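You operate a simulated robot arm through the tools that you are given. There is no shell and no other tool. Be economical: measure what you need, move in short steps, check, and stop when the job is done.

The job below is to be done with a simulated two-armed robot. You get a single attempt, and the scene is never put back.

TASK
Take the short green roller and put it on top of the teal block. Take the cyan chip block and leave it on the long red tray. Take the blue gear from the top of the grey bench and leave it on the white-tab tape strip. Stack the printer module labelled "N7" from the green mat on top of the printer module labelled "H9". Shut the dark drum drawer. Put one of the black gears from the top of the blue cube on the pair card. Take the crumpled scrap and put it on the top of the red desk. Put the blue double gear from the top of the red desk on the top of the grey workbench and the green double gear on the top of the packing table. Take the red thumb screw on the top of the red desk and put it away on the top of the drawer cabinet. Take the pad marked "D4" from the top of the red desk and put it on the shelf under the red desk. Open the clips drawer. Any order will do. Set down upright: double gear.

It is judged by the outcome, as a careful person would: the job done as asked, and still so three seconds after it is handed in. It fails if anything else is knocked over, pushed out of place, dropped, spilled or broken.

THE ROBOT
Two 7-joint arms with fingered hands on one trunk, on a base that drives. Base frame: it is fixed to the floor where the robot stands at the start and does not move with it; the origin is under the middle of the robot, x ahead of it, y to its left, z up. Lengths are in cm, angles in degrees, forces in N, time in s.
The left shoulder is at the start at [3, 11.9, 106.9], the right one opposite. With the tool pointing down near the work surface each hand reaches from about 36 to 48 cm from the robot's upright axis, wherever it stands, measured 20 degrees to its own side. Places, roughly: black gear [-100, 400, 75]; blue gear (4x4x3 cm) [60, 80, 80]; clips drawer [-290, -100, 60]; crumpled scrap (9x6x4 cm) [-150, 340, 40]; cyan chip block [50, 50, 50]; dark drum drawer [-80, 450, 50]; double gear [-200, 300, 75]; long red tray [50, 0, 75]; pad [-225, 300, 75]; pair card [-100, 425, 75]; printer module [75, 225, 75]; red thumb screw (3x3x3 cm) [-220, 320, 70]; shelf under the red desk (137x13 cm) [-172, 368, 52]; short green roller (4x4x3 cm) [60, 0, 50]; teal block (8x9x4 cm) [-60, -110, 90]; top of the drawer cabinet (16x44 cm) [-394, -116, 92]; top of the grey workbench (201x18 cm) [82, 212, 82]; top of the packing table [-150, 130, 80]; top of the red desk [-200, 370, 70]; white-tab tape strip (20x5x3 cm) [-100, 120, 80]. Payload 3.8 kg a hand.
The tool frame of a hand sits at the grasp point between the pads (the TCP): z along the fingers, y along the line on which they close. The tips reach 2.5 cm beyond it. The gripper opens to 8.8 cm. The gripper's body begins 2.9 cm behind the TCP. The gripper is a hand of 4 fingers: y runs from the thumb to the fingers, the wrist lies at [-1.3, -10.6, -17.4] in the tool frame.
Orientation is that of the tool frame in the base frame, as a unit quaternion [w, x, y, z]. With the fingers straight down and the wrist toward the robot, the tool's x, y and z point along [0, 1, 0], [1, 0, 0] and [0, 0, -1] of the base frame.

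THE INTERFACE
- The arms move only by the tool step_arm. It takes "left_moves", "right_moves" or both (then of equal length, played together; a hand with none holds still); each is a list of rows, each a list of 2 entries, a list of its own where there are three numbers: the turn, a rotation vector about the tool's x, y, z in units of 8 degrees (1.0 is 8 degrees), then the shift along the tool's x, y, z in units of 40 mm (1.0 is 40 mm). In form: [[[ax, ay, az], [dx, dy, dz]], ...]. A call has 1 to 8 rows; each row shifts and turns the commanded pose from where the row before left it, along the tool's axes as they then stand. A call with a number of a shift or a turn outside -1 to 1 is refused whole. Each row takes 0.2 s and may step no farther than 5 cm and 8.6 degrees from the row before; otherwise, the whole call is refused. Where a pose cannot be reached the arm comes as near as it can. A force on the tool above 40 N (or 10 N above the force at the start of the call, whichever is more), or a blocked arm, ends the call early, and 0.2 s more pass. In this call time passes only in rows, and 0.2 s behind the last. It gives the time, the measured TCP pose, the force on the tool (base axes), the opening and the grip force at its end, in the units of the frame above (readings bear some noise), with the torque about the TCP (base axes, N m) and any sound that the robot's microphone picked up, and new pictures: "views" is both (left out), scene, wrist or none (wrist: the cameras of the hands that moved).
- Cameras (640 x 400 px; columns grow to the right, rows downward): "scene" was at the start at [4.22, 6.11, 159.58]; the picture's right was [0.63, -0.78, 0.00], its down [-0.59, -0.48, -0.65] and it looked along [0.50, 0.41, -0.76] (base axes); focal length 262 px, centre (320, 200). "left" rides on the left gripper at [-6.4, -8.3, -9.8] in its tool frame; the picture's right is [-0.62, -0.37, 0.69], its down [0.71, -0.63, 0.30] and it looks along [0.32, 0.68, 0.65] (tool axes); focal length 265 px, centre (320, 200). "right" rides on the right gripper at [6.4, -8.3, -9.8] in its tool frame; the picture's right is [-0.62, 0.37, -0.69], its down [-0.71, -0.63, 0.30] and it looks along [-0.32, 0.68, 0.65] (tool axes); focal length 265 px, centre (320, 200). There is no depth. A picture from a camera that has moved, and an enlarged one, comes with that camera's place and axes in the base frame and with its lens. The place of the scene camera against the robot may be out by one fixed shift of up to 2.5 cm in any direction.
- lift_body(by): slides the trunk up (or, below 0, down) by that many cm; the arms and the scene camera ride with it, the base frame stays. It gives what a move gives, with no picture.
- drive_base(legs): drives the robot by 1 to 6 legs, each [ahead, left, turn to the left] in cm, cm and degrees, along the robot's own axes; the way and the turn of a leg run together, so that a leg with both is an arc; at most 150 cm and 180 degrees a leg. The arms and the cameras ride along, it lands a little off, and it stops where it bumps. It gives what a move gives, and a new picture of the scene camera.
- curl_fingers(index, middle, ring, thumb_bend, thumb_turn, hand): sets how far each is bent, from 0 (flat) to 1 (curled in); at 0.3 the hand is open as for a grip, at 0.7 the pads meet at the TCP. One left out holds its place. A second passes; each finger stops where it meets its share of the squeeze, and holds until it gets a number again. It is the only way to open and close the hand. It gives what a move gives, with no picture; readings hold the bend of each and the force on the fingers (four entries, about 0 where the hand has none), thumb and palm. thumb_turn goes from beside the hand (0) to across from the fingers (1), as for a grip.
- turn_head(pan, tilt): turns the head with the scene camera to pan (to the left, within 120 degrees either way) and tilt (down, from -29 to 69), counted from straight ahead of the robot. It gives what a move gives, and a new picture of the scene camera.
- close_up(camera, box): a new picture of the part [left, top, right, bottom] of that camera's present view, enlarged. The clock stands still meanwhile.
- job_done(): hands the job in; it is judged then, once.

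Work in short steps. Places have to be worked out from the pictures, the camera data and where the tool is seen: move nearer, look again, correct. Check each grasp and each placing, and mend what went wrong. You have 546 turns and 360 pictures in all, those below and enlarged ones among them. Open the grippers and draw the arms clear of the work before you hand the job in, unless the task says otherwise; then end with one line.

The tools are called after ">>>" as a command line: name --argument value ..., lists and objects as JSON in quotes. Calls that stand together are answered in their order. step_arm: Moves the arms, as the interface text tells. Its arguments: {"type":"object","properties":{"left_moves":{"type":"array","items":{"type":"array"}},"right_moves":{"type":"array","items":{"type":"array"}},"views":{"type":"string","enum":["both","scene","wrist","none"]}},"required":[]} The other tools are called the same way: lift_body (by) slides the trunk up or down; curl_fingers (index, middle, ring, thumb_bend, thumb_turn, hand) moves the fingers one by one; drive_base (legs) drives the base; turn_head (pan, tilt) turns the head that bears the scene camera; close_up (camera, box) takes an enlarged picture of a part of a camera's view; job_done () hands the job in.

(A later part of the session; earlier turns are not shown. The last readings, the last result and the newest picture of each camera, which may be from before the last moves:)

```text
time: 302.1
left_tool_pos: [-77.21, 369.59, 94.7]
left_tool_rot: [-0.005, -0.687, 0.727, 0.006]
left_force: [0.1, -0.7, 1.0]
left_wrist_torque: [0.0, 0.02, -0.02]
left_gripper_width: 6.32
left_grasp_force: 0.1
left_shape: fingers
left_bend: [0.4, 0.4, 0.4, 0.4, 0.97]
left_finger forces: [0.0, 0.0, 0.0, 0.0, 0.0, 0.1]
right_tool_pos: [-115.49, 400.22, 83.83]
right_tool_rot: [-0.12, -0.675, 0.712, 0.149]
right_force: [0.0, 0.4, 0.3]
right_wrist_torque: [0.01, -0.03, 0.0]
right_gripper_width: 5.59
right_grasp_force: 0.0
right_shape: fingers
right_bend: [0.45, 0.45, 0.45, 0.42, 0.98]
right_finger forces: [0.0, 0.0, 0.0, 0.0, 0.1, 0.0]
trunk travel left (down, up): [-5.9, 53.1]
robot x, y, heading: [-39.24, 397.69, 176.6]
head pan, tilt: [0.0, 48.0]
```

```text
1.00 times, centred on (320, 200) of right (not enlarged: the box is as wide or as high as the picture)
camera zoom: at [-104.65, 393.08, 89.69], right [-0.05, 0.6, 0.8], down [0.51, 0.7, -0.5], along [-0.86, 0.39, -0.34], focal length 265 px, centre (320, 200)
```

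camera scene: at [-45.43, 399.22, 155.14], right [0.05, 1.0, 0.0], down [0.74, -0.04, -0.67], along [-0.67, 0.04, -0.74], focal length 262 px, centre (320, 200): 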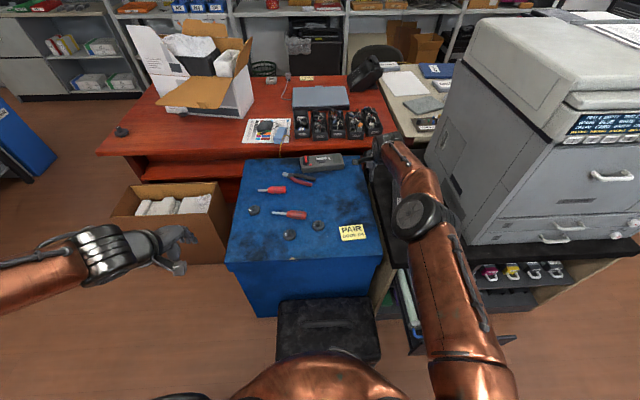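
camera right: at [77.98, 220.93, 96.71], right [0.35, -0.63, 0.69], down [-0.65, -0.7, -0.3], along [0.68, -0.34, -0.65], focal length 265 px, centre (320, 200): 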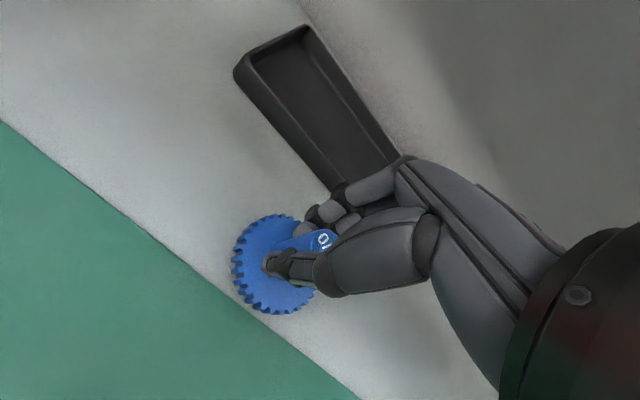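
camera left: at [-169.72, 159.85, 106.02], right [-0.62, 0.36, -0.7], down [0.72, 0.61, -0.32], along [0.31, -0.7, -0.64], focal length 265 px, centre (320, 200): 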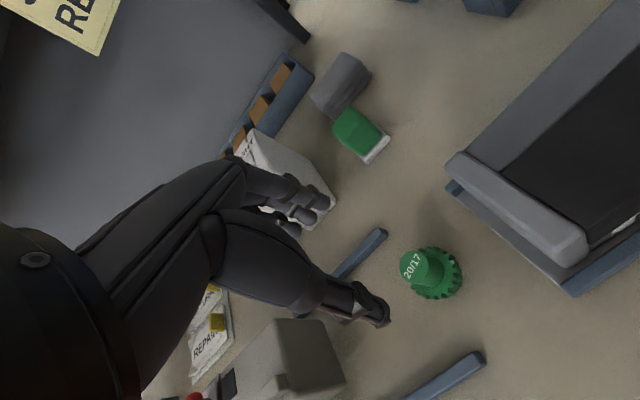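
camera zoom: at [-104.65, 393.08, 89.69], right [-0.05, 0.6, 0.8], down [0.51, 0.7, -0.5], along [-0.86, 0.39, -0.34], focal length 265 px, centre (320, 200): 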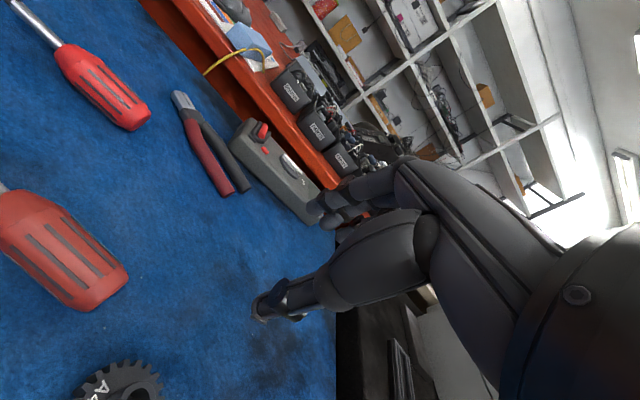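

Gear at (−112.8, 400.5). Open, back off 4 cm and lower toward it.

>>> curl_fingers --hand "right" --index 0.36 --middle 0.36 --ring 0.36 --thumb_bend 0.36

>>> step_arm --right_moves '[[[0, 0, 0], [0, -0.8, 0.8]], [[0, 0, 0], [0, -0.75, 0.75]]]' --views "wrist"

```text
time: 303.1
left_tool_pos: [-77.27, 369.69, 94.58]
left_tool_rot: [-0.006, -0.687, 0.727, 0.007]
left_force: [-0.6, 1.3, 0.1]
left_wrist_torque: [-0.05, 0.0, 0.02]
left_gripper_width: 6.31
left_grasp_force: 0.1
left_shape: fingers
left_bend: [0.4, 0.4, 0.4, 0.4, 0.97]
left_finger forces: [0.1, 0.0, 0.1, 0.0, 0.1, 0.1]
right_tool_pos: [-115.62, 400.24, 83.84]
right_tool_rot: [-0.12, -0.675, 0.712, 0.149]
right_force: [-0.2, 0.4, -1.1]
right_wrist_torque: [-0.01, -0.01, 0.05]
right_gripper_width: 7.2
right_grasp_force: 0.0
right_shape: fingers
right_bend: [0.36, 0.36, 0.36, 0.36, 0.98]
right_finger forces: [0.1, 0.0, 0.1, 0.0, 0.0, 0.0]
trunk travel left (down, up): [-5.9, 53.1]
robot x, y, heading: [-39.13, 397.85, 177.0]
head pan, tilt: [0.0, 48.0]
```

```text
time: 303.7
left_tool_pos: [-77.26, 369.59, 94.6]
left_tool_rot: [-0.005, -0.686, 0.728, 0.007]
left_force: [-0.5, 0.7, 0.3]
left_wrist_torque: [-0.02, 0.03, 0.04]
left_gripper_width: 6.32
left_grasp_force: 0.1
left_shape: fingers
left_bend: [0.4, 0.4, 0.4, 0.4, 0.97]
left_finger forces: [0.0, 0.0, 0.1, 0.0, 0.0, 0.0]
right_tool_pos: [-112.11, 400.44, 75.63]
right_tool_rot: [-0.121, -0.675, 0.713, 0.15]
right_force: [0.6, -0.7, 0.5]
right_wrist_torque: [-0.02, -0.01, 0.01]
right_gripper_width: 7.17
right_grasp_force: 0.1
right_shape: fingers
right_bend: [0.36, 0.36, 0.36, 0.36, 0.98]
right_finger forces: [0.1, 0.0, 0.0, 0.0, 0.1, 0.0]
trunk travel left (down, up): [-5.9, 53.1]
robot x, y, heading: [-39.11, 397.91, 177.0]
head pan, tilt: [0.0, 48.0]
camera right: at [-101.33, 393.22, 81.38], right [-0.05, 0.6, 0.8], down [0.51, 0.7, -0.5], along [-0.86, 0.39, -0.34], focal length 265 px, centre (320, 200)
```

right: 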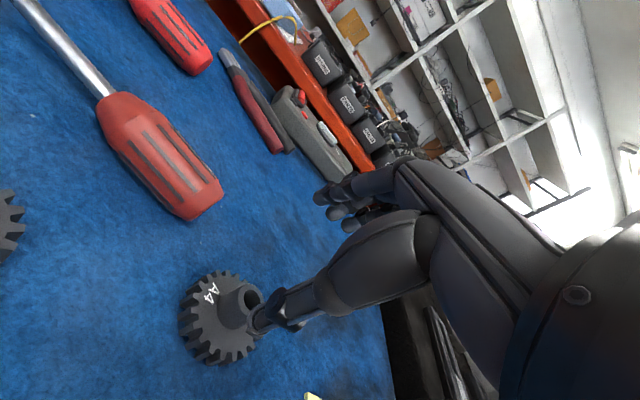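

Gear "A4" aligned. Lower around it.

>>> step_arm --right_moves '[[[0, 0, 0], [-0.15, -0.28, 0.7]], [[0, 0, 0], [0, -0.2, 0.5]]]' --views "wrist"

```text
time: 304.3
left_tool_pos: [-77.07, 369.46, 94.66]
left_tool_rot: [-0.005, -0.686, 0.728, 0.008]
left_force: [-0.3, 0.0, -0.2]
left_wrist_torque: [-0.01, -0.04, 0.0]
left_gripper_width: 6.3
left_grasp_force: 0.1
left_shape: fingers
left_bend: [0.4, 0.4, 0.4, 0.4, 0.97]
left_finger forces: [0.0, 0.1, 0.1, 0.0, 0.0, 0.0]
right_tool_pos: [-112.19, 400.95, 71.11]
right_tool_rot: [-0.123, -0.675, 0.711, 0.151]
right_force: [2.6, -0.1, 18.3]
right_wrist_torque: [-0.05, -0.83, -0.01]
right_gripper_width: 7.37
right_grasp_force: 8.8
right_shape: fingers
right_bend: [0.36, 0.36, 0.36, 0.35, 0.98]
right_finger forces: [0.0, 0.1, 0.0, 0.0, 19.0, 0.0]
trunk travel left (down, up): [-5.9, 53.1]
robot x, y, heading: [-39.35, 397.66, 177.0]
head pan, tilt: [0.0, 48.0]
camera right: at [-101.24, 393.75, 76.83], right [-0.04, 0.6, 0.8], down [0.51, 0.7, -0.5], along [-0.86, 0.38, -0.33], focal length 265 px, centre (320, 200)
```

right: 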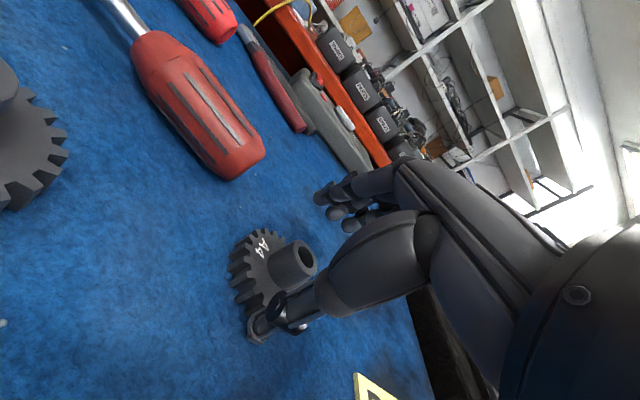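

Thumb meets the cube surface; fingers are high due to tilt. Lift, reduce the tilt by 10°, lower.

>>> step_arm --right_moves '[[[0, 0, 0], [0, 0.06, -0.2]], [[0.65, 0, 0], [0, 0, 0]], [[0.65, 0, 0], [0, 0, 0]], [[0, 0, 0], [0, -0.02, 0.15]]]' --views "wrist"

```text
time: 305.3
left_tool_pos: [-77.21, 369.51, 94.51]
left_tool_rot: [-0.005, -0.687, 0.727, 0.007]
left_force: [-0.4, 0.7, -0.5]
left_wrist_torque: [-0.01, 0.0, -0.01]
left_gripper_width: 6.29
left_grasp_force: 0.2
left_shape: fingers
left_bend: [0.4, 0.4, 0.4, 0.4, 0.97]
left_finger forces: [0.0, 0.0, 0.0, 0.0, 0.0, 0.0]
right_tool_pos: [-112.01, 401.06, 70.73]
right_tool_rot: [-0.058, -0.682, 0.724, 0.085]
right_force: [0.6, 0.5, 0.3]
right_wrist_torque: [-0.01, 0.02, 0.03]
right_gripper_width: 7.19
right_grasp_force: 0.0
right_shape: fingers
right_bend: [0.36, 0.36, 0.36, 0.36, 0.97]
right_finger forces: [0.1, 0.0, 0.0, 0.0, 0.0, 0.0]
trunk travel left (down, up): [-5.9, 53.1]
robot x, y, heading: [-39.69, 397.75, 176.8]
head pan, tilt: [0.0, 48.0]
camera right: at [-102.43, 393.92, 78.57], right [-0.19, 0.61, 0.77], down [0.6, 0.69, -0.4], along [-0.78, 0.39, -0.49], focal length 265 px, centre (320, 200)
```

right: 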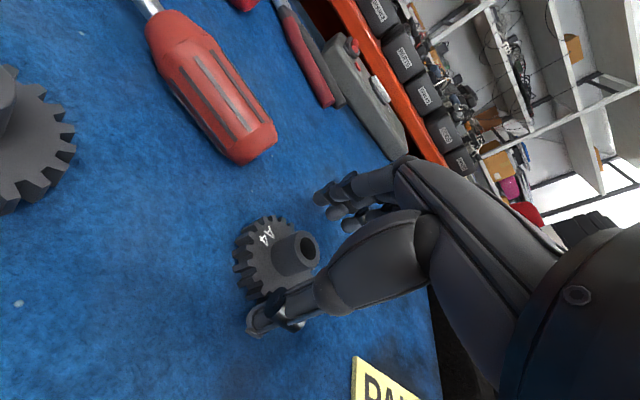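

Close on the gear.

>>> curl_fingers --hand "right" --index 0.75 --middle 0.75 --ring 0.75 --thumb_bend 0.75

>>> step_arm --right_moves '[[[0, 0, 0], [0, 0.07, -0.4]], [[0, 0, 0], [0, 0.1, -0.5]]]' --views "wrist"

```text
time: 306.3
left_tool_pos: [-77.19, 369.61, 94.64]
left_tool_rot: [-0.005, -0.686, 0.727, 0.007]
left_force: [0.4, -0.2, 1.0]
left_wrist_torque: [0.03, -0.02, -0.02]
left_gripper_width: 6.32
left_grasp_force: 0.1
left_shape: fingers
left_bend: [0.4, 0.4, 0.4, 0.4, 0.97]
left_finger forces: [0.0, 0.1, 0.0, 0.0, 0.0, 0.1]
right_tool_pos: [-111.92, 401.07, 70.79]
right_tool_rot: [-0.058, -0.682, 0.724, 0.085]
right_force: [1.6, 0.4, 3.4]
right_wrist_torque: [0.01, -0.06, 0.03]
right_gripper_width: 2.44
right_grasp_force: 9.3
right_shape: fingers
right_bend: [0.58, 0.75, 0.75, 0.6, 0.97]
right_finger forces: [7.8, 1.9, 0.0, 0.1, 9.2, 0.0]
trunk travel left (down, up): [-5.9, 53.1]
robot x, y, heading: [-39.68, 397.89, 177.0]
head pan, tilt: [0.0, 48.0]
```

```text
time: 306.9
left_tool_pos: [-77.14, 369.55, 94.57]
left_tool_rot: [-0.006, -0.687, 0.727, 0.006]
left_force: [0.1, 0.6, -1.2]
left_wrist_torque: [0.01, 0.01, -0.01]
left_gripper_width: 6.31
left_grasp_force: 0.1
left_shape: fingers
left_bend: [0.4, 0.4, 0.4, 0.4, 0.97]
left_finger forces: [0.0, 0.0, 0.1, 0.1, 0.1, 0.0]
right_tool_pos: [-111.88, 400.89, 74.55]
right_tool_rot: [-0.058, -0.684, 0.723, 0.084]
right_force: [-0.5, -0.6, 0.4]
right_wrist_torque: [0.01, 0.0, 0.01]
right_gripper_width: 1.23
right_grasp_force: 5.2
right_shape: fingers
right_bend: [0.61, 0.75, 0.75, 0.67, 0.97]
right_finger forces: [4.9, 0.6, 0.0, 0.0, 4.9, 0.0]
trunk travel left (down, up): [-5.9, 53.1]
robot x, y, heading: [-39.48, 397.7, 176.8]
head pan, tilt: [0.0, 48.0]
camera right: at [-102.3, 393.74, 82.18], right [-0.19, 0.61, 0.77], down [0.6, 0.69, -0.4], along [-0.78, 0.39, -0.49], focal length 265 px, centre (320, 200)
```

right: 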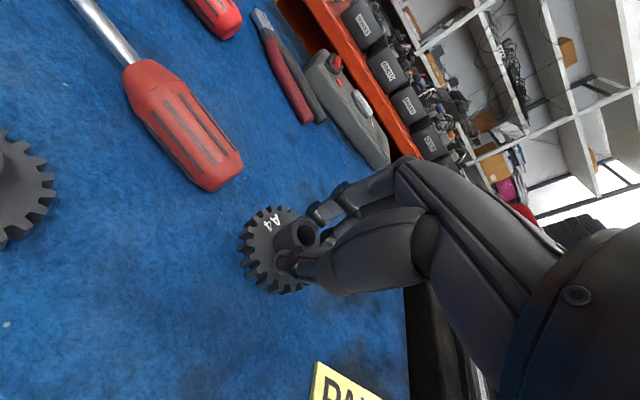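

Held by the hub. Move gently to above the card.

>>> step_arm --right_moves '[[[0, 0, 0], [-0.7, -0.25, 0]], [[0, 0, 0], [-0.7, -0.25, 0]], [[0, 0, 0], [-0.7, -0.25, 0]], [[0, 0, 0], [-0.7, -0.25, 0]], [[0, 0, 0], [-0.5, -0.15, 0]]]' --views "wrist"

```text
time: 308.1
left_tool_pos: [-77.2, 369.59, 94.54]
left_tool_rot: [-0.005, -0.687, 0.727, 0.007]
left_force: [0.0, 0.2, -0.3]
left_wrist_torque: [0.0, 0.05, 0.0]
left_gripper_width: 6.31
left_grasp_force: 0.0
left_shape: fingers
left_bend: [0.4, 0.4, 0.4, 0.4, 0.97]
left_finger forces: [0.0, 0.0, 0.0, 0.1, 0.1, 0.0]
right_tool_pos: [-106.61, 413.96, 74.15]
right_tool_rot: [-0.058, -0.683, 0.723, 0.085]
right_force: [0.3, -0.7, 0.0]
right_wrist_torque: [-0.06, -0.06, -0.02]
right_gripper_width: 1.22
right_grasp_force: 5.3
right_shape: fingers
right_bend: [0.61, 0.75, 0.75, 0.67, 0.97]
right_finger forces: [4.8, 0.4, 0.0, 0.1, 4.7, 0.0]
trunk travel left (down, up): [-5.9, 53.1]
robot x, y, heading: [-39.5, 397.93, 177.2]
head pan, tilt: [0.0, 48.0]
camera right: at [-97.04, 406.81, 81.8], right [-0.19, 0.61, 0.77], down [0.6, 0.69, -0.4], along [-0.78, 0.39, -0.49], focal length 265 px, centre (320, 200)
```

right: 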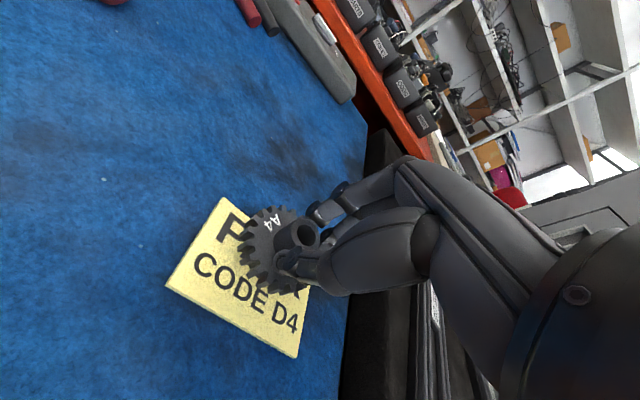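

Gear is over the card. Lower to contact.

>>> step_arm --right_moves '[[[0, 0, 0], [-0.2, -0.08, 0.4]], [[0, 0, 0], [0, -0.04, 0.25]], [[0, 0, 0], [0, -0.02, 0.12]], [[0, 0, 0], [0, -0.02, 0.1]]]' --views "wrist"

```text
time: 309.1
left_tool_pos: [-76.95, 369.42, 94.75]
left_tool_rot: [-0.006, -0.686, 0.727, 0.009]
left_force: [-0.1, -0.4, 0.2]
left_wrist_torque: [0.0, 0.0, -0.01]
left_gripper_width: 6.3
left_grasp_force: 0.0
left_shape: fingers
left_bend: [0.4, 0.4, 0.4, 0.4, 0.97]
left_finger forces: [0.1, 0.0, 0.0, 0.0, 0.1, 0.0]
right_tool_pos: [-106.8, 414.85, 71.22]
right_tool_rot: [-0.063, -0.682, 0.723, 0.089]
right_force: [5.0, 2.5, 31.2]
right_wrist_torque: [-0.2, -0.27, 0.04]
right_gripper_width: 1.17
right_grasp_force: 27.1
right_shape: fingers
right_bend: [0.57, 0.75, 0.75, 0.73, 0.98]
right_finger forces: [9.5, 3.4, 0.1, 0.0, 40.9, 0.1]
trunk travel left (down, up): [-5.9, 53.1]
robot x, y, heading: [-39.65, 397.61, 176.9]
head pan, tilt: [0.0, 48.0]
camera right: at [-97.08, 407.54, 78.81], right [-0.17, 0.61, 0.77], down [0.59, 0.69, -0.41], along [-0.79, 0.39, -0.48], focal length 265 px, centre (320, 200)
```

right: 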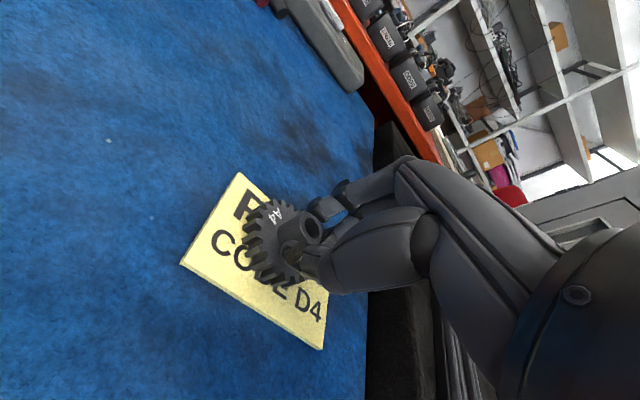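

Ease up and release.

>>> step_arm --right_moves '[[[0, 0, 0], [0, 0.02, -0.1]]]' --views "none"

>>> curl_fingers --hand "right" --index 0.4 --middle 0.45 --ring 0.45 --thumb_bend 0.4

>>> step_arm --right_moves '[[[0, 0, 0], [0, 0.08, -0.4]], [[0, 0, 0], [0, 0.16, -0.8]], [[0, 0, 0], [0, 0, -0.9]]]' --views "wrist"

```text
time: 309.5
left_tool_pos: [-77.05, 369.53, 94.72]
left_tool_rot: [-0.006, -0.687, 0.727, 0.007]
left_force: [0.3, -1.3, -0.4]
left_wrist_torque: [0.02, 0.01, 0.0]
left_gripper_width: 6.32
left_grasp_force: 0.1
left_shape: fingers
left_bend: [0.4, 0.4, 0.4, 0.4, 0.97]
left_finger forces: [0.1, 0.1, 0.1, 0.1, 0.0, 0.0]
right_tool_pos: [-106.73, 414.74, 71.12]
right_tool_rot: [-0.06, -0.683, 0.723, 0.086]
right_force: [-0.4, 2.3, 22.9]
right_wrist_torque: [-0.17, -0.04, 0.02]
right_gripper_width: 1.14
right_grasp_force: 21.6
right_shape: fingers
right_bend: [0.56, 0.75, 0.75, 0.73, 0.98]
right_finger forces: [10.5, 3.3, 0.0, 0.1, 29.7, 0.1]
trunk travel left (down, up): [-5.9, 53.1]
robot x, y, heading: [-39.25, 397.7, 176.8]
head pan, tilt: [0.0, 48.0]
```

```text
time: 310.5
left_tool_pos: [-77.13, 369.52, 94.56]
left_tool_rot: [-0.006, -0.686, 0.728, 0.007]
left_force: [0.1, 0.6, 0.5]
left_wrist_torque: [-0.01, -0.01, -0.03]
left_gripper_width: 6.28
left_grasp_force: 0.0
left_shape: fingers
left_bend: [0.4, 0.4, 0.4, 0.4, 0.97]
left_finger forces: [0.0, 0.1, 0.0, 0.1, 0.1, 0.1]
right_tool_pos: [-106.86, 414.69, 71.35]
right_tool_rot: [-0.061, -0.682, 0.723, 0.088]
right_force: [-6.9, 0.1, 23.9]
right_wrist_torque: [-0.21, 0.08, -0.03]
right_gripper_width: 3.15
right_grasp_force: 14.1
right_shape: fingers
right_bend: [0.4, 0.45, 0.45, 0.68, 0.98]
right_finger forces: [0.0, 0.0, 0.0, 0.0, 27.6, 0.0]
trunk travel left (down, up): [-5.9, 53.1]
robot x, y, heading: [-39.73, 397.64, 176.9]
head pan, tilt: [0.0, 48.0]
```

```text
time: 311.3
left_tool_pos: [-77.14, 369.62, 94.65]
left_tool_rot: [-0.005, -0.686, 0.727, 0.007]
left_force: [0.5, -0.6, 0.0]
left_wrist_torque: [0.03, 0.02, -0.01]
left_gripper_width: 6.33
left_grasp_force: 0.0
left_shape: fingers
left_bend: [0.4, 0.4, 0.4, 0.4, 0.97]
left_finger forces: [0.0, 0.0, 0.0, 0.0, 0.0, 0.0]
right_tool_pos: [-106.06, 414.61, 79.2]
right_tool_rot: [-0.058, -0.683, 0.723, 0.083]
right_force: [0.1, 0.4, -0.1]
right_wrist_torque: [0.0, 0.0, 0.0]
right_gripper_width: 6.31
right_grasp_force: 0.0
right_shape: fingers
right_bend: [0.4, 0.45, 0.45, 0.4, 0.98]
right_finger forces: [0.0, 0.1, 0.0, 0.1, 0.0, 0.0]
trunk travel left (down, up): [-5.9, 53.1]
robot x, y, heading: [-39.43, 397.48, 177.1]
head pan, tilt: [0.0, 48.0]
camera right: at [-96.43, 407.37, 87.05], right [-0.19, 0.61, 0.77], down [0.6, 0.69, -0.4], along [-0.78, 0.39, -0.49], focal length 265 px, centre (320, 200)
```

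right: 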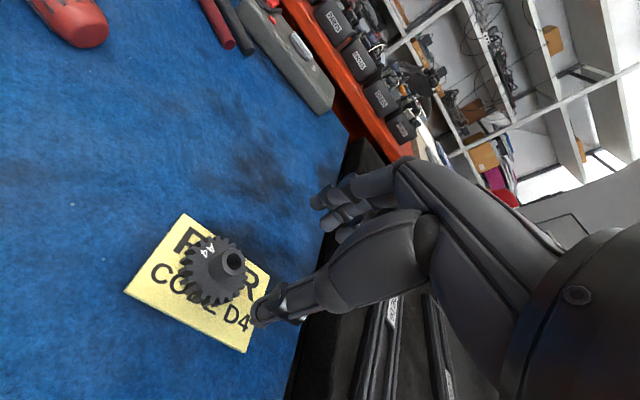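

Gear sits on the PAIR card. Lift the arm clear, back off, and look at the drum drawer.

>>> step_arm --right_moves '[[[0, 0, 0], [0, 0, -1]], [[0, 0, 0], [0, 0, -1]], [[0, 0, 0], [0, -0.5, -0.8]]]' --views "none"

>>> drive_base --legs '[[-26, 0, 3]]'

>>> turn_head --pan -40 --tilt 50

```text
time: 312.1
left_tool_pos: [-77.07, 369.56, 94.66]
left_tool_rot: [-0.004, -0.687, 0.727, 0.007]
left_force: [-0.3, -0.8, 0.9]
left_wrist_torque: [0.0, 0.01, -0.01]
left_gripper_width: 6.3
left_grasp_force: 0.1
left_shape: fingers
left_bend: [0.4, 0.4, 0.4, 0.4, 0.97]
left_finger forces: [0.0, 0.0, 0.0, 0.0, 0.0, 0.0]
right_tool_pos: [-101.72, 413.87, 89.84]
right_tool_rot: [-0.059, -0.683, 0.723, 0.085]
right_force: [-0.4, 0.8, 0.6]
right_wrist_torque: [0.01, -0.01, 0.03]
right_gripper_width: 6.31
right_grasp_force: 0.0
right_shape: fingers
right_bend: [0.4, 0.45, 0.45, 0.4, 0.98]
right_finger forces: [0.1, 0.1, 0.0, 0.0, 0.1, 0.1]
trunk travel left (down, up): [-5.9, 53.1]
robot x, y, heading: [-39.49, 397.96, 176.9]
head pan, tilt: [0.0, 48.0]
```

```text
time: 313.9
left_tool_pos: [-49.47, 366.97, 94.62]
left_tool_rot: [-0.006, -0.704, 0.71, 0.007]
left_force: [0.7, 0.1, 0.9]
left_wrist_torque: [-0.03, 0.04, 0.0]
left_gripper_width: 6.31
left_grasp_force: 0.1
left_shape: fingers
left_bend: [0.4, 0.4, 0.4, 0.4, 0.97]
left_finger forces: [0.0, 0.1, 0.0, 0.0, 0.0, 0.1]
right_tool_pos: [-76.27, 410.02, 89.9]
right_tool_rot: [-0.06, -0.701, 0.706, 0.083]
right_force: [0.0, 0.3, 0.5]
right_wrist_torque: [-0.03, 0.02, 0.01]
right_gripper_width: 6.3
right_grasp_force: 0.2
right_shape: fingers
right_bend: [0.4, 0.45, 0.45, 0.4, 0.98]
right_finger forces: [0.0, 0.1, 0.0, 0.0, 0.0, 0.0]
trunk travel left (down, up): [-5.9, 53.1]
robot x, y, heading: [-13.28, 396.67, 179.6]
head pan, tilt: [0.0, 48.0]
camera scene: at [-18.93, 398.11, 143.15], right [0.01, 1.0, 0.0], down [0.74, 0.0, -0.67], along [-0.67, 0.0, -0.74], focal length 262 px, centre (320, 200)
```

scene: 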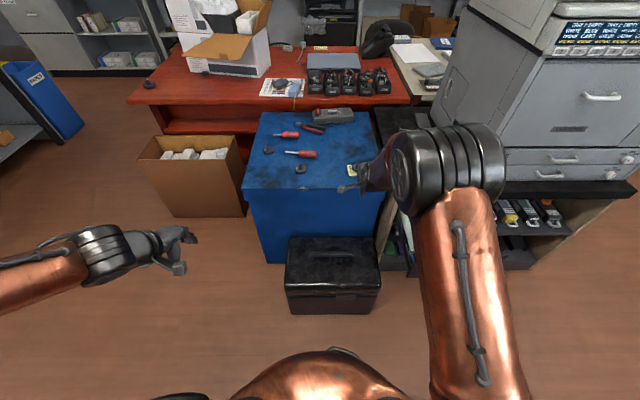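

```text
time: 315.0
left_tool_pos: [-49.52, 366.95, 94.56]
left_tool_rot: [-0.006, -0.704, 0.71, 0.006]
left_force: [0.7, 0.4, -0.6]
left_wrist_torque: [0.0, -0.04, 0.01]
left_gripper_width: 6.33
left_grasp_force: 0.0
left_shape: fingers
left_bend: [0.4, 0.4, 0.4, 0.4, 0.97]
left_finger forces: [0.0, 0.1, 0.0, 0.0, 0.1, 0.0]
right_tool_pos: [-76.34, 410.12, 89.88]
right_tool_rot: [-0.061, -0.701, 0.706, 0.084]
right_force: [0.2, 0.3, 0.8]
right_wrist_torque: [0.05, -0.04, 0.01]
right_gripper_width: 6.32
right_grasp_force: 0.1
right_shape: fingers
right_bend: [0.4, 0.45, 0.45, 0.4, 0.98]
right_finger forces: [0.1, 0.1, 0.0, 0.0, 0.0, 0.1]
trunk travel left (down, up): [-5.9, 53.1]
robot x, y, heading: [-13.7, 396.83, 179.9]
head pan, tilt: [-40.0, 50.0]
camera scene: at [-17.06, 403.05, 142.88], right [0.65, 0.76, 0.0], down [0.58, -0.5, -0.64], along [-0.49, 0.42, -0.77], focal length 262 px, centre (320, 200)
```

scene: 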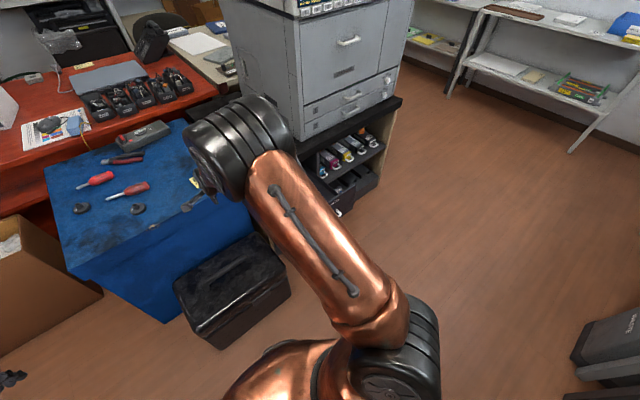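

The arm hides the drawer. Shift right along the aisle and raise the trunk for a better view.

>>> lift_body --by 18

>>> drive_base --legs '[[-10, -62, 0]]'

>>> turn_head --pan 15 --tilt 45

```text
time: 317.0
left_tool_pos: [-49.59, 367.0, 112.63]
left_tool_rot: [-0.005, -0.704, 0.71, 0.007]
left_force: [0.2, 0.2, -0.6]
left_wrist_torque: [0.02, 0.0, 0.03]
left_gripper_width: 6.32
left_grasp_force: 0.0
left_shape: fingers
left_bend: [0.4, 0.4, 0.4, 0.4, 0.97]
left_finger forces: [0.1, 0.1, 0.0, 0.0, 0.0, 0.0]
right_tool_pos: [-76.35, 409.97, 107.83]
right_tool_rot: [-0.061, -0.701, 0.705, 0.082]
right_force: [0.0, 0.7, -0.1]
right_wrist_torque: [0.03, -0.02, -0.01]
right_gripper_width: 6.32
right_grasp_force: 0.1
right_shape: fingers
right_bend: [0.4, 0.45, 0.45, 0.4, 0.98]
right_finger forces: [0.0, 0.1, 0.1, 0.0, 0.0, 0.0]
trunk travel left (down, up): [-23.9, 35.1]
robot x, y, heading: [-13.6, 396.98, 179.9]
head pan, tilt: [-40.0, 50.0]
```

```text
time: 320.6
left_tool_pos: [-39.13, 429.63, 112.61]
left_tool_rot: [-0.005, -0.703, 0.712, 0.006]
left_force: [-0.3, 0.7, 1.3]
left_wrist_torque: [-0.01, 0.01, 0.0]
left_gripper_width: 6.32
left_grasp_force: 0.1
left_shape: fingers
left_bend: [0.4, 0.4, 0.4, 0.4, 0.97]
left_finger forces: [0.0, 0.0, 0.0, 0.0, 0.1, 0.0]
right_tool_pos: [-65.59, 472.83, 107.92]
right_tool_rot: [-0.061, -0.7, 0.707, 0.083]
right_force: [-0.3, -0.3, -0.1]
right_wrist_torque: [0.01, 0.01, -0.02]
right_gripper_width: 6.32
right_grasp_force: 0.0
right_shape: fingers
right_bend: [0.4, 0.45, 0.45, 0.4, 0.98]
right_finger forces: [0.1, 0.1, 0.0, 0.1, 0.0, 0.0]
trunk travel left (down, up): [-23.9, 35.1]
robot x, y, heading: [-2.83, 459.46, 179.6]
head pan, tilt: [-40.0, 50.0]
camera scene: at [-6.43, 465.67, 160.87], right [0.65, 0.76, 0.0], down [0.58, -0.5, -0.64], along [-0.49, 0.42, -0.77], focal length 262 px, centre (320, 200)
```

scene: 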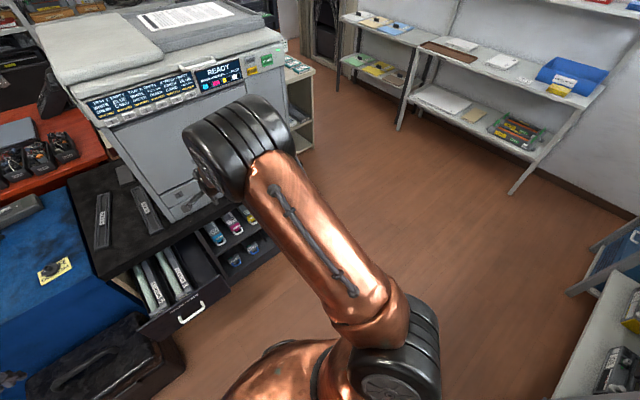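

```text
time: 321.8
left_tool_pos: [-39.16, 429.59, 112.44]
left_tool_rot: [-0.005, -0.702, 0.712, 0.007]
left_force: [1.0, 0.3, 0.4]
left_wrist_torque: [0.0, -0.01, -0.01]
left_gripper_width: 6.32
left_grasp_force: 0.0
left_shape: fingers
left_bend: [0.4, 0.4, 0.4, 0.4, 0.97]
left_finger forces: [0.1, 0.0, 0.0, 0.1, 0.1, 0.0]
right_tool_pos: [-65.67, 472.82, 107.89]
right_tool_rot: [-0.061, -0.7, 0.707, 0.083]
right_force: [-1.0, -0.3, 0.3]
right_wrist_torque: [0.0, -0.02, -0.01]
right_gripper_width: 6.34
right_grasp_force: 0.0
right_shape: fingers
right_bend: [0.4, 0.45, 0.45, 0.4, 0.98]
right_finger forces: [0.1, 0.0, 0.1, 0.0, 0.0, 0.1]
trunk travel left (down, up): [-23.9, 35.1]
robot x, y, heading: [-2.61, 459.48, 179.4]
head pan, tilt: [15.0, 45.0]
camera scene: at [-8.47, 458.56, 161.57], right [-0.25, 0.97, 0.0], down [0.69, 0.18, -0.71], along [-0.68, -0.18, -0.71], focal length 262 px, centre (320, 200)
```

scene: 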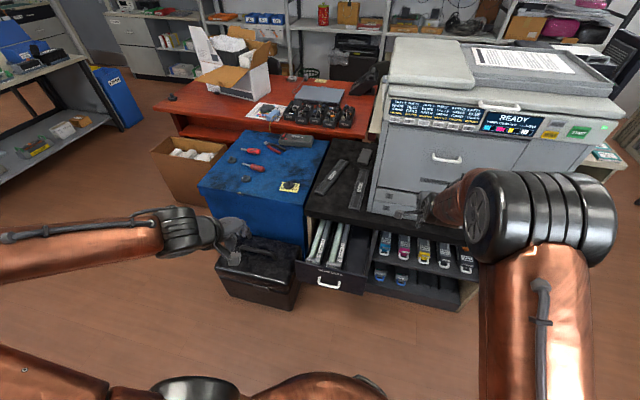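

Drawer front at x≈−66.5 (stand front ≈−92), z≈45–57, y 433–466. I'll push it with the left fist: lower the trunk and arm.

>>> lift_body --by -22

>>> curl_fingers --hand "left" --index 0.9 --middle 0.9 --ring 0.9 --thumb_bend 0.8

>>> step_arm --left_moves '[[[0, 0, 0], [-0.65, 0, 1]], [[0, 0, 0], [-0.65, 0, 1]], [[0, 0, 0], [-0.65, 0, 1]], [[0, 0, 0], [-0.65, 0, 1]], [[0, 0, 0], [-0.65, 0, 1]], [[0, 0, 0], [-0.65, 0, 1]], [[0, 0, 0], [-0.65, 0, 1]], [[0, 0, 0], [-0.65, 0, 1]]]' --views "scene"

```text
time: 324.1
left_tool_pos: [-39.2, 429.77, 90.52]
left_tool_rot: [-0.005, -0.703, 0.711, 0.006]
left_force: [-0.2, -1.2, 0.2]
left_wrist_torque: [0.02, -0.02, 0.01]
left_gripper_width: 6.32
left_grasp_force: 0.0
left_shape: fingers
left_bend: [0.4, 0.4, 0.4, 0.4, 0.97]
left_finger forces: [0.1, 0.1, 0.0, 0.0, 0.0, 0.0]
right_tool_pos: [-65.63, 472.88, 85.86]
right_tool_rot: [-0.061, -0.699, 0.707, 0.083]
right_force: [0.5, -0.1, 0.3]
right_wrist_torque: [-0.01, 0.02, -0.04]
right_gripper_width: 6.3
right_grasp_force: 0.0
right_shape: fingers
right_bend: [0.4, 0.45, 0.45, 0.4, 0.98]
right_finger forces: [0.0, 0.1, 0.0, 0.0, 0.1, 0.0]
trunk travel left (down, up): [-1.9, 57.1]
robot x, y, heading: [-3.24, 459.44, 179.1]
head pan, tilt: [15.0, 45.0]
```

```text
time: 325.1
left_tool_pos: [-39.08, 429.65, 90.64]
left_tool_rot: [-0.005, -0.703, 0.711, 0.008]
left_force: [0.0, 0.0, -0.3]
left_wrist_torque: [-0.01, 0.01, 0.03]
left_gripper_width: 0.0
left_grasp_force: 0.0
left_shape: fingers
left_bend: [0.74, 0.9, 0.9, 0.74, 0.97]
left_finger forces: [0.1, 0.0, 0.1, 0.0, 0.0, 0.0]
right_tool_pos: [-65.56, 472.75, 85.87]
right_tool_rot: [-0.06, -0.699, 0.708, 0.084]
right_force: [0.0, -0.1, 0.4]
right_wrist_torque: [-0.02, 0.03, 0.01]
right_gripper_width: 6.33
right_grasp_force: 0.1
right_shape: fingers
right_bend: [0.4, 0.45, 0.45, 0.4, 0.98]
right_finger forces: [0.0, 0.0, 0.0, 0.0, 0.0, 0.1]
trunk travel left (down, up): [-1.9, 57.1]
robot x, y, heading: [-2.46, 459.65, 179.6]
head pan, tilt: [15.0, 45.0]
```

```text
time: 326.9
left_tool_pos: [-39.96, 445.01, 66.68]
left_tool_rot: [-0.005, -0.703, 0.711, 0.007]
left_force: [0.5, -0.1, 0.5]
left_wrist_torque: [0.03, 0.0, 0.02]
left_gripper_width: 0.0
left_grasp_force: 0.1
left_shape: fingers
left_bend: [0.75, 0.9, 0.9, 0.74, 0.97]
left_finger forces: [0.0, 0.0, 0.1, 0.0, 0.1, 0.0]
left hand out of reach, approached as far as the arm can: row 2, 7, 8
right_tool_pos: [-65.68, 472.83, 85.86]
right_tool_rot: [-0.06, -0.699, 0.707, 0.083]
right_force: [-0.2, 0.4, 0.5]
right_wrist_torque: [0.01, -0.01, 0.03]
right_gripper_width: 6.31
right_grasp_force: 0.1
right_shape: fingers
right_bend: [0.4, 0.45, 0.45, 0.4, 0.98]
right_finger forces: [0.0, 0.0, 0.1, 0.1, 0.0, 0.0]
trunk travel left (down, up): [-1.9, 57.1]
robot x, y, heading: [-2.6, 459.24, 179.4]
head pan, tilt: [15.0, 45.0]
camera scene: at [-8.47, 458.57, 139.57], right [-0.25, 0.97, 0.0], down [0.69, 0.18, -0.71], along [-0.68, -0.18, -0.71], focal length 262 px, centre (320, 200)
```

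scene: 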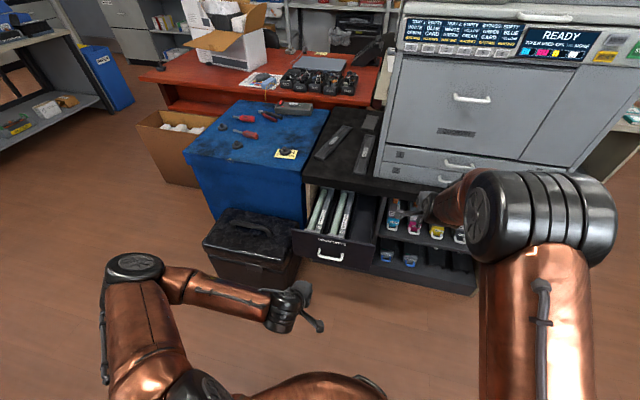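

The left arm is too folded. The right arm is better placed: strafe so it faces the drawer, make a fist, pull back and lower it.

>>> drive_base --legs '[[0, 21, 0]]'

>>> curl_fingers --hand "right" --index 0.9 --middle 0.9 --ring 0.9 --thumb_bend 0.8

>>> step_arm --right_moves '[[[0, 0, 0], [0, -0.8, 0]], [[0, 0, 0], [0, -0.8, 0.3]], [[0, 0, 0], [0, -0.6, 0.9]], [[0, 0, 0], [0, -0.6, 0.9]], [[0, 0, 0], [0, -0.5, 0.9]], [[0, 0, 0], [0, -0.4, 0.9]], [[0, 0, 0], [0, -0.3, 0.9]], [[0, 0, 0], [0, -0.3, 0.9]]]' --views "both"

```text
time: 328.6
left_tool_pos: [-40.12, 423.36, 66.7]
left_tool_rot: [-0.006, -0.704, 0.71, 0.008]
left_force: [0.4, -0.4, 0.4]
left_wrist_torque: [0.02, 0.0, -0.01]
left_gripper_width: 0.01
left_grasp_force: 0.1
left_shape: fingers
left_bend: [0.75, 0.9, 0.9, 0.74, 0.97]
left_finger forces: [0.1, 0.0, 0.1, 0.1, 0.1, 0.0]
right_tool_pos: [-65.85, 451.31, 85.77]
right_tool_rot: [-0.061, -0.7, 0.706, 0.083]
right_force: [0.0, -0.1, 0.2]
right_wrist_torque: [0.03, 0.02, -0.02]
right_gripper_width: 6.32
right_grasp_force: 0.1
right_shape: fingers
right_bend: [0.4, 0.45, 0.45, 0.4, 0.98]
right_finger forces: [0.0, 0.0, 0.0, 0.0, 0.0, 0.0]
trunk travel left (down, up): [-1.9, 57.1]
robot x, y, heading: [-2.75, 437.84, 179.6]
head pan, tilt: [15.0, 45.0]
camera scene: at [-8.65, 437.09, 139.56], right [-0.25, 0.97, 0.0], down [0.68, 0.18, -0.71], along [-0.68, -0.18, -0.71], focal length 262 px, centre (320, 200)
```

scene: 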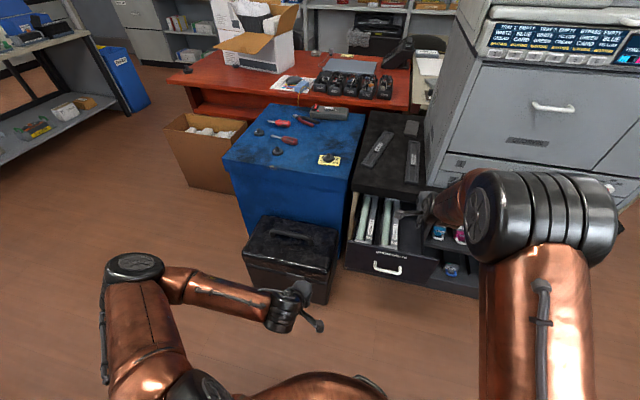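

```text
time: 329.6
left_tool_pos: [-40.09, 423.5, 66.65]
left_tool_rot: [-0.006, -0.703, 0.711, 0.006]
left_force: [0.1, 0.0, 0.9]
left_wrist_torque: [0.01, 0.03, -0.01]
left_gripper_width: 0.01
left_grasp_force: 0.1
left_shape: fingers
left_bend: [0.75, 0.9, 0.9, 0.74, 0.97]
left_finger forces: [0.1, 0.0, 0.1, 0.0, 0.0, 0.1]
right_tool_pos: [-65.95, 451.22, 85.74]
right_tool_rot: [-0.061, -0.7, 0.706, 0.084]
right_force: [0.4, -0.2, 0.3]
right_wrist_torque: [-0.02, -0.02, 0.0]
right_gripper_width: 0.0
right_grasp_force: 0.0
right_shape: fingers
right_bend: [0.74, 0.9, 0.9, 0.74, 0.97]
right_finger forces: [0.0, 0.0, 0.0, 0.1, 0.0, 0.0]
trunk travel left (down, up): [-1.9, 57.1]
robot x, y, heading: [-2.67, 437.82, 179.7]
head pan, tilt: [15.0, 45.0]
```

```text
time: 331.4
left_tool_pos: [-40.07, 423.54, 66.71]
left_tool_rot: [-0.005, -0.703, 0.711, 0.006]
left_force: [0.1, 0.3, 0.0]
left_wrist_torque: [-0.06, 0.0, -0.02]
left_gripper_width: 0.0
left_grasp_force: 0.1
left_shape: fingers
left_bend: [0.75, 0.9, 0.9, 0.74, 0.97]
left_finger forces: [0.0, 0.1, 0.0, 0.0, 0.0, 0.1]
right_tool_pos: [-53.88, 451.95, 59.96]
right_tool_rot: [-0.061, -0.7, 0.706, 0.084]
right_force: [0.6, -0.2, 0.1]
right_wrist_torque: [0.05, -0.02, 0.0]
right_gripper_width: 0.0
right_grasp_force: 0.1
right_shape: fingers
right_bend: [0.75, 0.9, 0.9, 0.74, 0.97]
right_finger forces: [0.1, 0.0, 0.1, 0.0, 0.0, 0.0]
trunk travel left (down, up): [-1.9, 57.1]
robot x, y, heading: [-3.26, 438.08, 179.5]
head pan, tilt: [15.0, 45.0]
camera scene: at [-8.67, 437.21, 139.56], right [-0.25, 0.97, 0.0], down [0.68, 0.18, -0.71], along [-0.68, -0.18, -0.71], focal length 262 px, centre (320, 200)
camera right: at [-43.9, 445.32, 67.62], right [-0.21, 0.6, 0.77], down [0.56, 0.72, -0.4], along [-0.8, 0.35, -0.49], focal length 265 px, centre (320, 200)
```

scene: 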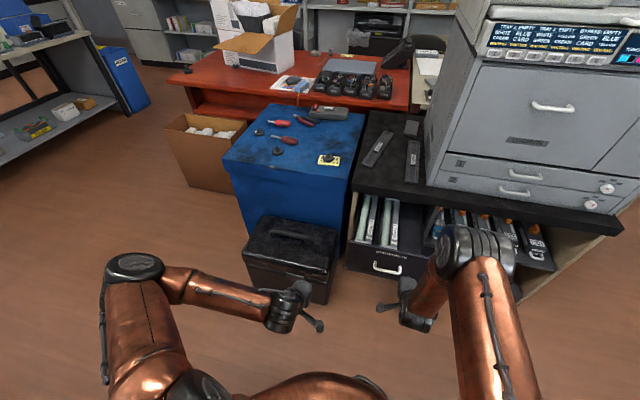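
right: 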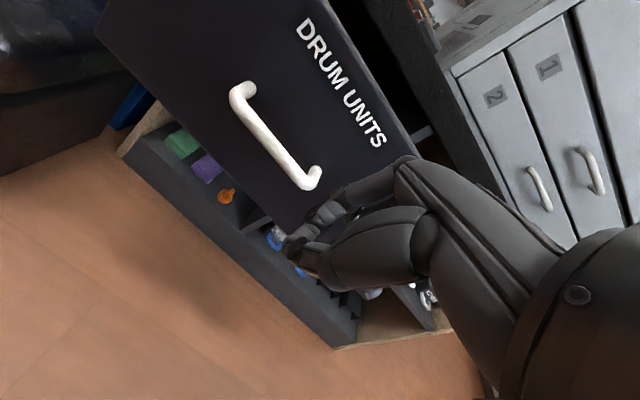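

Panel visible (handle z≈55). Lower 4 cm so the knuckles meet the panel, then push by driving forward in steps.

>>> step_arm --right_moves '[[[0, 0, 0], [0, -0.19, 0.95]]]' --views "none"

>>> drive_base --legs '[[14, 0, 0]]'

```text
time: 331.8
left_tool_pos: [-39.94, 423.45, 66.68]
left_tool_rot: [-0.005, -0.704, 0.711, 0.007]
left_force: [-0.5, -0.1, 0.7]
left_wrist_torque: [0.01, 0.02, 0.02]
left_gripper_width: 0.0
left_grasp_force: 0.0
left_shape: fingers
left_bend: [0.75, 0.9, 0.9, 0.74, 0.97]
left_finger forces: [0.0, 0.1, 0.1, 0.0, 0.0, 0.1]
right_tool_pos: [-53.82, 452.05, 56.05]
right_tool_rot: [-0.061, -0.7, 0.706, 0.084]
right_force: [-0.1, 0.8, 0.1]
right_wrist_torque: [-0.03, 0.0, 0.03]
right_gripper_width: 0.01
right_grasp_force: 0.0
right_shape: fingers
right_bend: [0.75, 0.9, 0.9, 0.74, 0.97]
right_finger forces: [0.0, 0.0, 0.0, 0.0, 0.0, 0.0]
trunk travel left (down, up): [-1.9, 57.1]
robot x, y, heading: [-2.97, 438.15, 179.6]
head pan, tilt: [15.0, 45.0]
```

```text
time: 333.1
left_tool_pos: [-53.91, 423.57, 66.69]
left_tool_rot: [-0.005, -0.704, 0.71, 0.006]
left_force: [-0.7, -0.1, 0.9]
left_wrist_torque: [-0.01, 0.03, 0.01]
left_gripper_width: 0.0
left_grasp_force: 0.1
left_shape: fingers
left_bend: [0.75, 0.9, 0.9, 0.74, 0.97]
left_finger forces: [0.0, 0.1, 0.1, 0.1, 0.0, 0.0]
right_tool_pos: [-67.73, 452.11, 56.02]
right_tool_rot: [-0.061, -0.701, 0.706, 0.083]
right_force: [-0.1, 0.5, 1.1]
right_wrist_torque: [0.02, 0.03, 0.0]
right_gripper_width: 0.0
right_grasp_force: 0.0
right_shape: fingers
right_bend: [0.75, 0.9, 0.9, 0.73, 0.97]
right_finger forces: [0.1, 0.1, 0.1, 0.0, 0.1, 0.0]
trunk travel left (down, up): [-1.9, 57.1]
robot x, y, heading: [-16.89, 438.16, 179.7]
head pan, tilt: [15.0, 45.0]
camera scene: at [-22.54, 437.29, 139.56], right [-0.25, 0.97, 0.0], down [0.68, 0.18, -0.71], along [-0.68, -0.18, -0.71], focal length 262 px, centre (320, 200)
```

scene: 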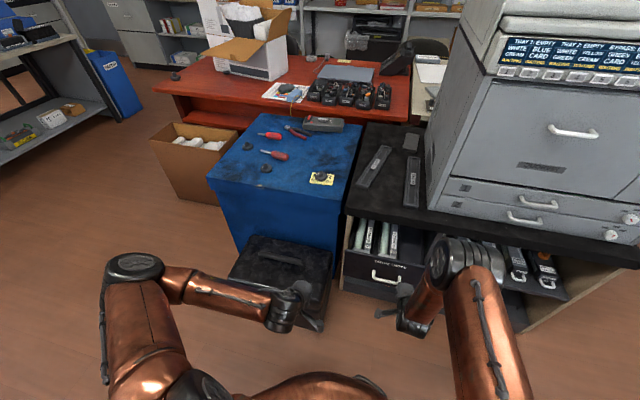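

No contact yet. Drive further in small steps.

>>> drive_base --legs '[[8, 0, 0]]'

>>> close_up --camera "right" --box '[0, 0, 640, 400]'

```text
time: 334.1
left_tool_pos: [-62.04, 423.65, 66.63]
left_tool_rot: [-0.005, -0.704, 0.71, 0.005]
left_force: [0.7, 1.2, -0.3]
left_wrist_torque: [0.02, 0.01, 0.02]
left_gripper_width: 0.0
left_grasp_force: 0.0
left_shape: fingers
left_bend: [0.75, 0.9, 0.9, 0.74, 0.97]
left_finger forces: [0.0, 0.0, 0.1, 0.1, 0.0, 0.0]
right_tool_pos: [-75.67, 452.15, 55.96]
right_tool_rot: [-0.061, -0.7, 0.707, 0.083]
right_force: [-0.6, 0.1, 0.8]
right_wrist_torque: [0.0, 0.0, 0.02]
right_gripper_width: 0.03
right_grasp_force: 0.1
right_shape: fingers
right_bend: [0.75, 0.9, 0.9, 0.73, 0.96]
right_finger forces: [0.1, 0.1, 0.0, 0.1, 0.0, 0.1]
trunk travel left (down, up): [-1.9, 57.1]
robot x, y, heading: [-24.88, 438.32, 179.8]
head pan, tilt: [15.0, 45.0]
camera scene: at [-30.66, 437.34, 139.56], right [-0.25, 0.97, 0.0], down [0.69, 0.18, -0.71], along [-0.68, -0.18, -0.71], focal length 262 px, centre (320, 200)
```

scene: 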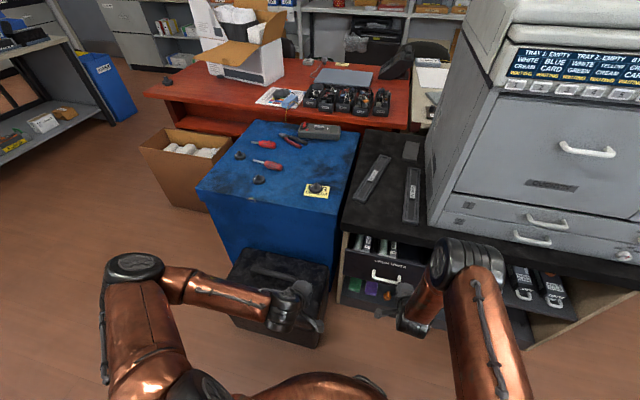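

```text
1.00 times, centred on (320, 200) of right (not enlarged: the box is as wide or as high as the picture)
camera zoom: at [-65.77, 445.5, 63.79], right [-0.21, 0.6, 0.77], down [0.56, 0.72, -0.4], along [-0.8, 0.35, -0.49], focal length 265 px, centre (320, 200)
```

zoom: 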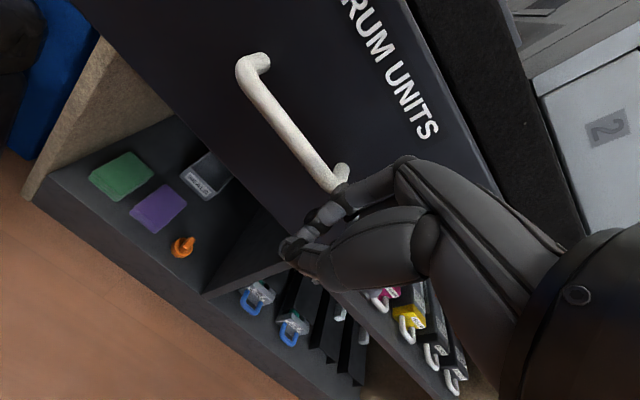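

The drawer is already sliding in easily. Continue pushing.

>>> drive_base --legs '[[7, 0, 0]]'

```text
time: 335.2
left_tool_pos: [-68.89, 423.6, 66.59]
left_tool_rot: [-0.005, -0.704, 0.71, 0.007]
left_force: [0.3, 0.7, -0.1]
left_wrist_torque: [-0.01, 0.02, 0.03]
left_gripper_width: 0.0
left_grasp_force: 0.1
left_shape: fingers
left_bend: [0.75, 0.9, 0.9, 0.74, 0.97]
left_finger forces: [0.0, 0.0, 0.0, 0.1, 0.0, 0.0]
right_tool_pos: [-82.69, 452.18, 55.99]
right_tool_rot: [-0.061, -0.701, 0.706, 0.082]
right_force: [0.4, 0.0, -0.2]
right_wrist_torque: [0.0, 0.05, 0.01]
right_gripper_width: 0.0
right_grasp_force: 0.1
right_shape: fingers
right_bend: [0.75, 0.9, 0.9, 0.73, 0.96]
right_finger forces: [0.1, 0.1, 0.0, 0.1, 0.0, 0.1]
trunk travel left (down, up): [-1.9, 57.1]
robot x, y, heading: [-31.89, 438.41, 179.5]
head pan, tilt: [15.0, 45.0]
camera scene: at [-37.64, 437.39, 139.56], right [-0.25, 0.97, 0.0], down [0.69, 0.18, -0.71], along [-0.68, -0.18, -0.71], focal length 262 px, centre (320, 200)
```

scene: 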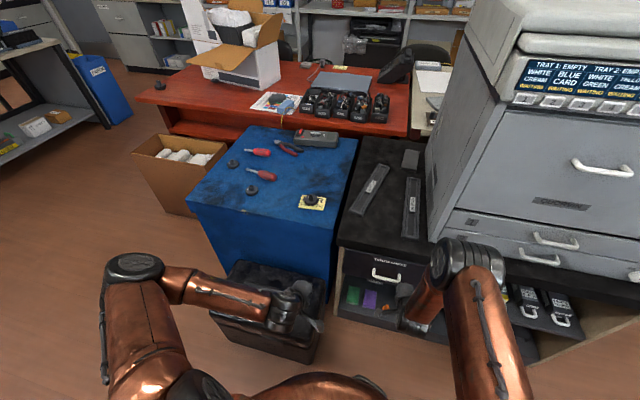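

Nearly shut. Finish the push with the arm so force is monitored.

>>> step_arm --right_moves '[[[0, 0, 0], [0, 0.4, 0.08]], [[0, 0, 0], [0, 0.4, 0.08]], [[0, 0, 0], [0, 0.4, 0.08]], [[0, 0, 0], [0, 0.4, 0.08]]]' --views "wrist"

```text
time: 336.1
left_tool_pos: [-68.66, 423.74, 66.97]
left_tool_rot: [-0.006, -0.703, 0.711, 0.008]
left_force: [0.1, -0.1, 0.5]
left_wrist_torque: [0.0, 0.0, 0.0]
left_gripper_width: 0.0
left_grasp_force: 0.1
left_shape: fingers
left_bend: [0.75, 0.9, 0.9, 0.74, 0.97]
left_finger forces: [0.1, 0.1, 0.1, 0.0, 0.1, 0.0]
right_tool_pos: [-87.69, 452.15, 56.04]
right_tool_rot: [-0.058, -0.701, 0.706, 0.079]
right_force: [30.9, 1.6, 33.4]
right_wrist_torque: [-0.28, 0.47, 0.18]
right_gripper_width: 0.0
right_grasp_force: 21.8
right_shape: fingers
right_bend: [0.75, 0.9, 0.9, 0.67, 0.96]
right_finger forces: [44.2, 0.0, 0.0, 0.1, 0.0, 0.1]
trunk travel left (down, up): [-1.9, 57.1]
robot x, y, heading: [-31.43, 438.56, 179.3]
head pan, tilt: [15.0, 45.0]
stopped in row 4 (right hand): the force on the tool passed its limit at 48 N (the readings are from after the stop); the commanded pose is now the measured one
camera right: at [-77.72, 445.49, 63.97], right [-0.22, 0.6, 0.77], down [0.57, 0.72, -0.4], along [-0.79, 0.35, -0.5], focal length 265 px, centre (320, 200)
```

right: 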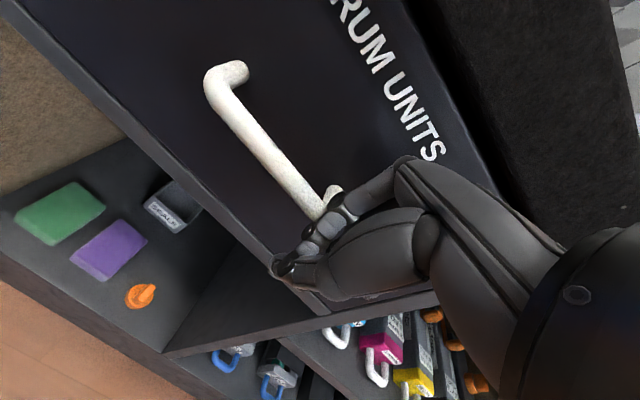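

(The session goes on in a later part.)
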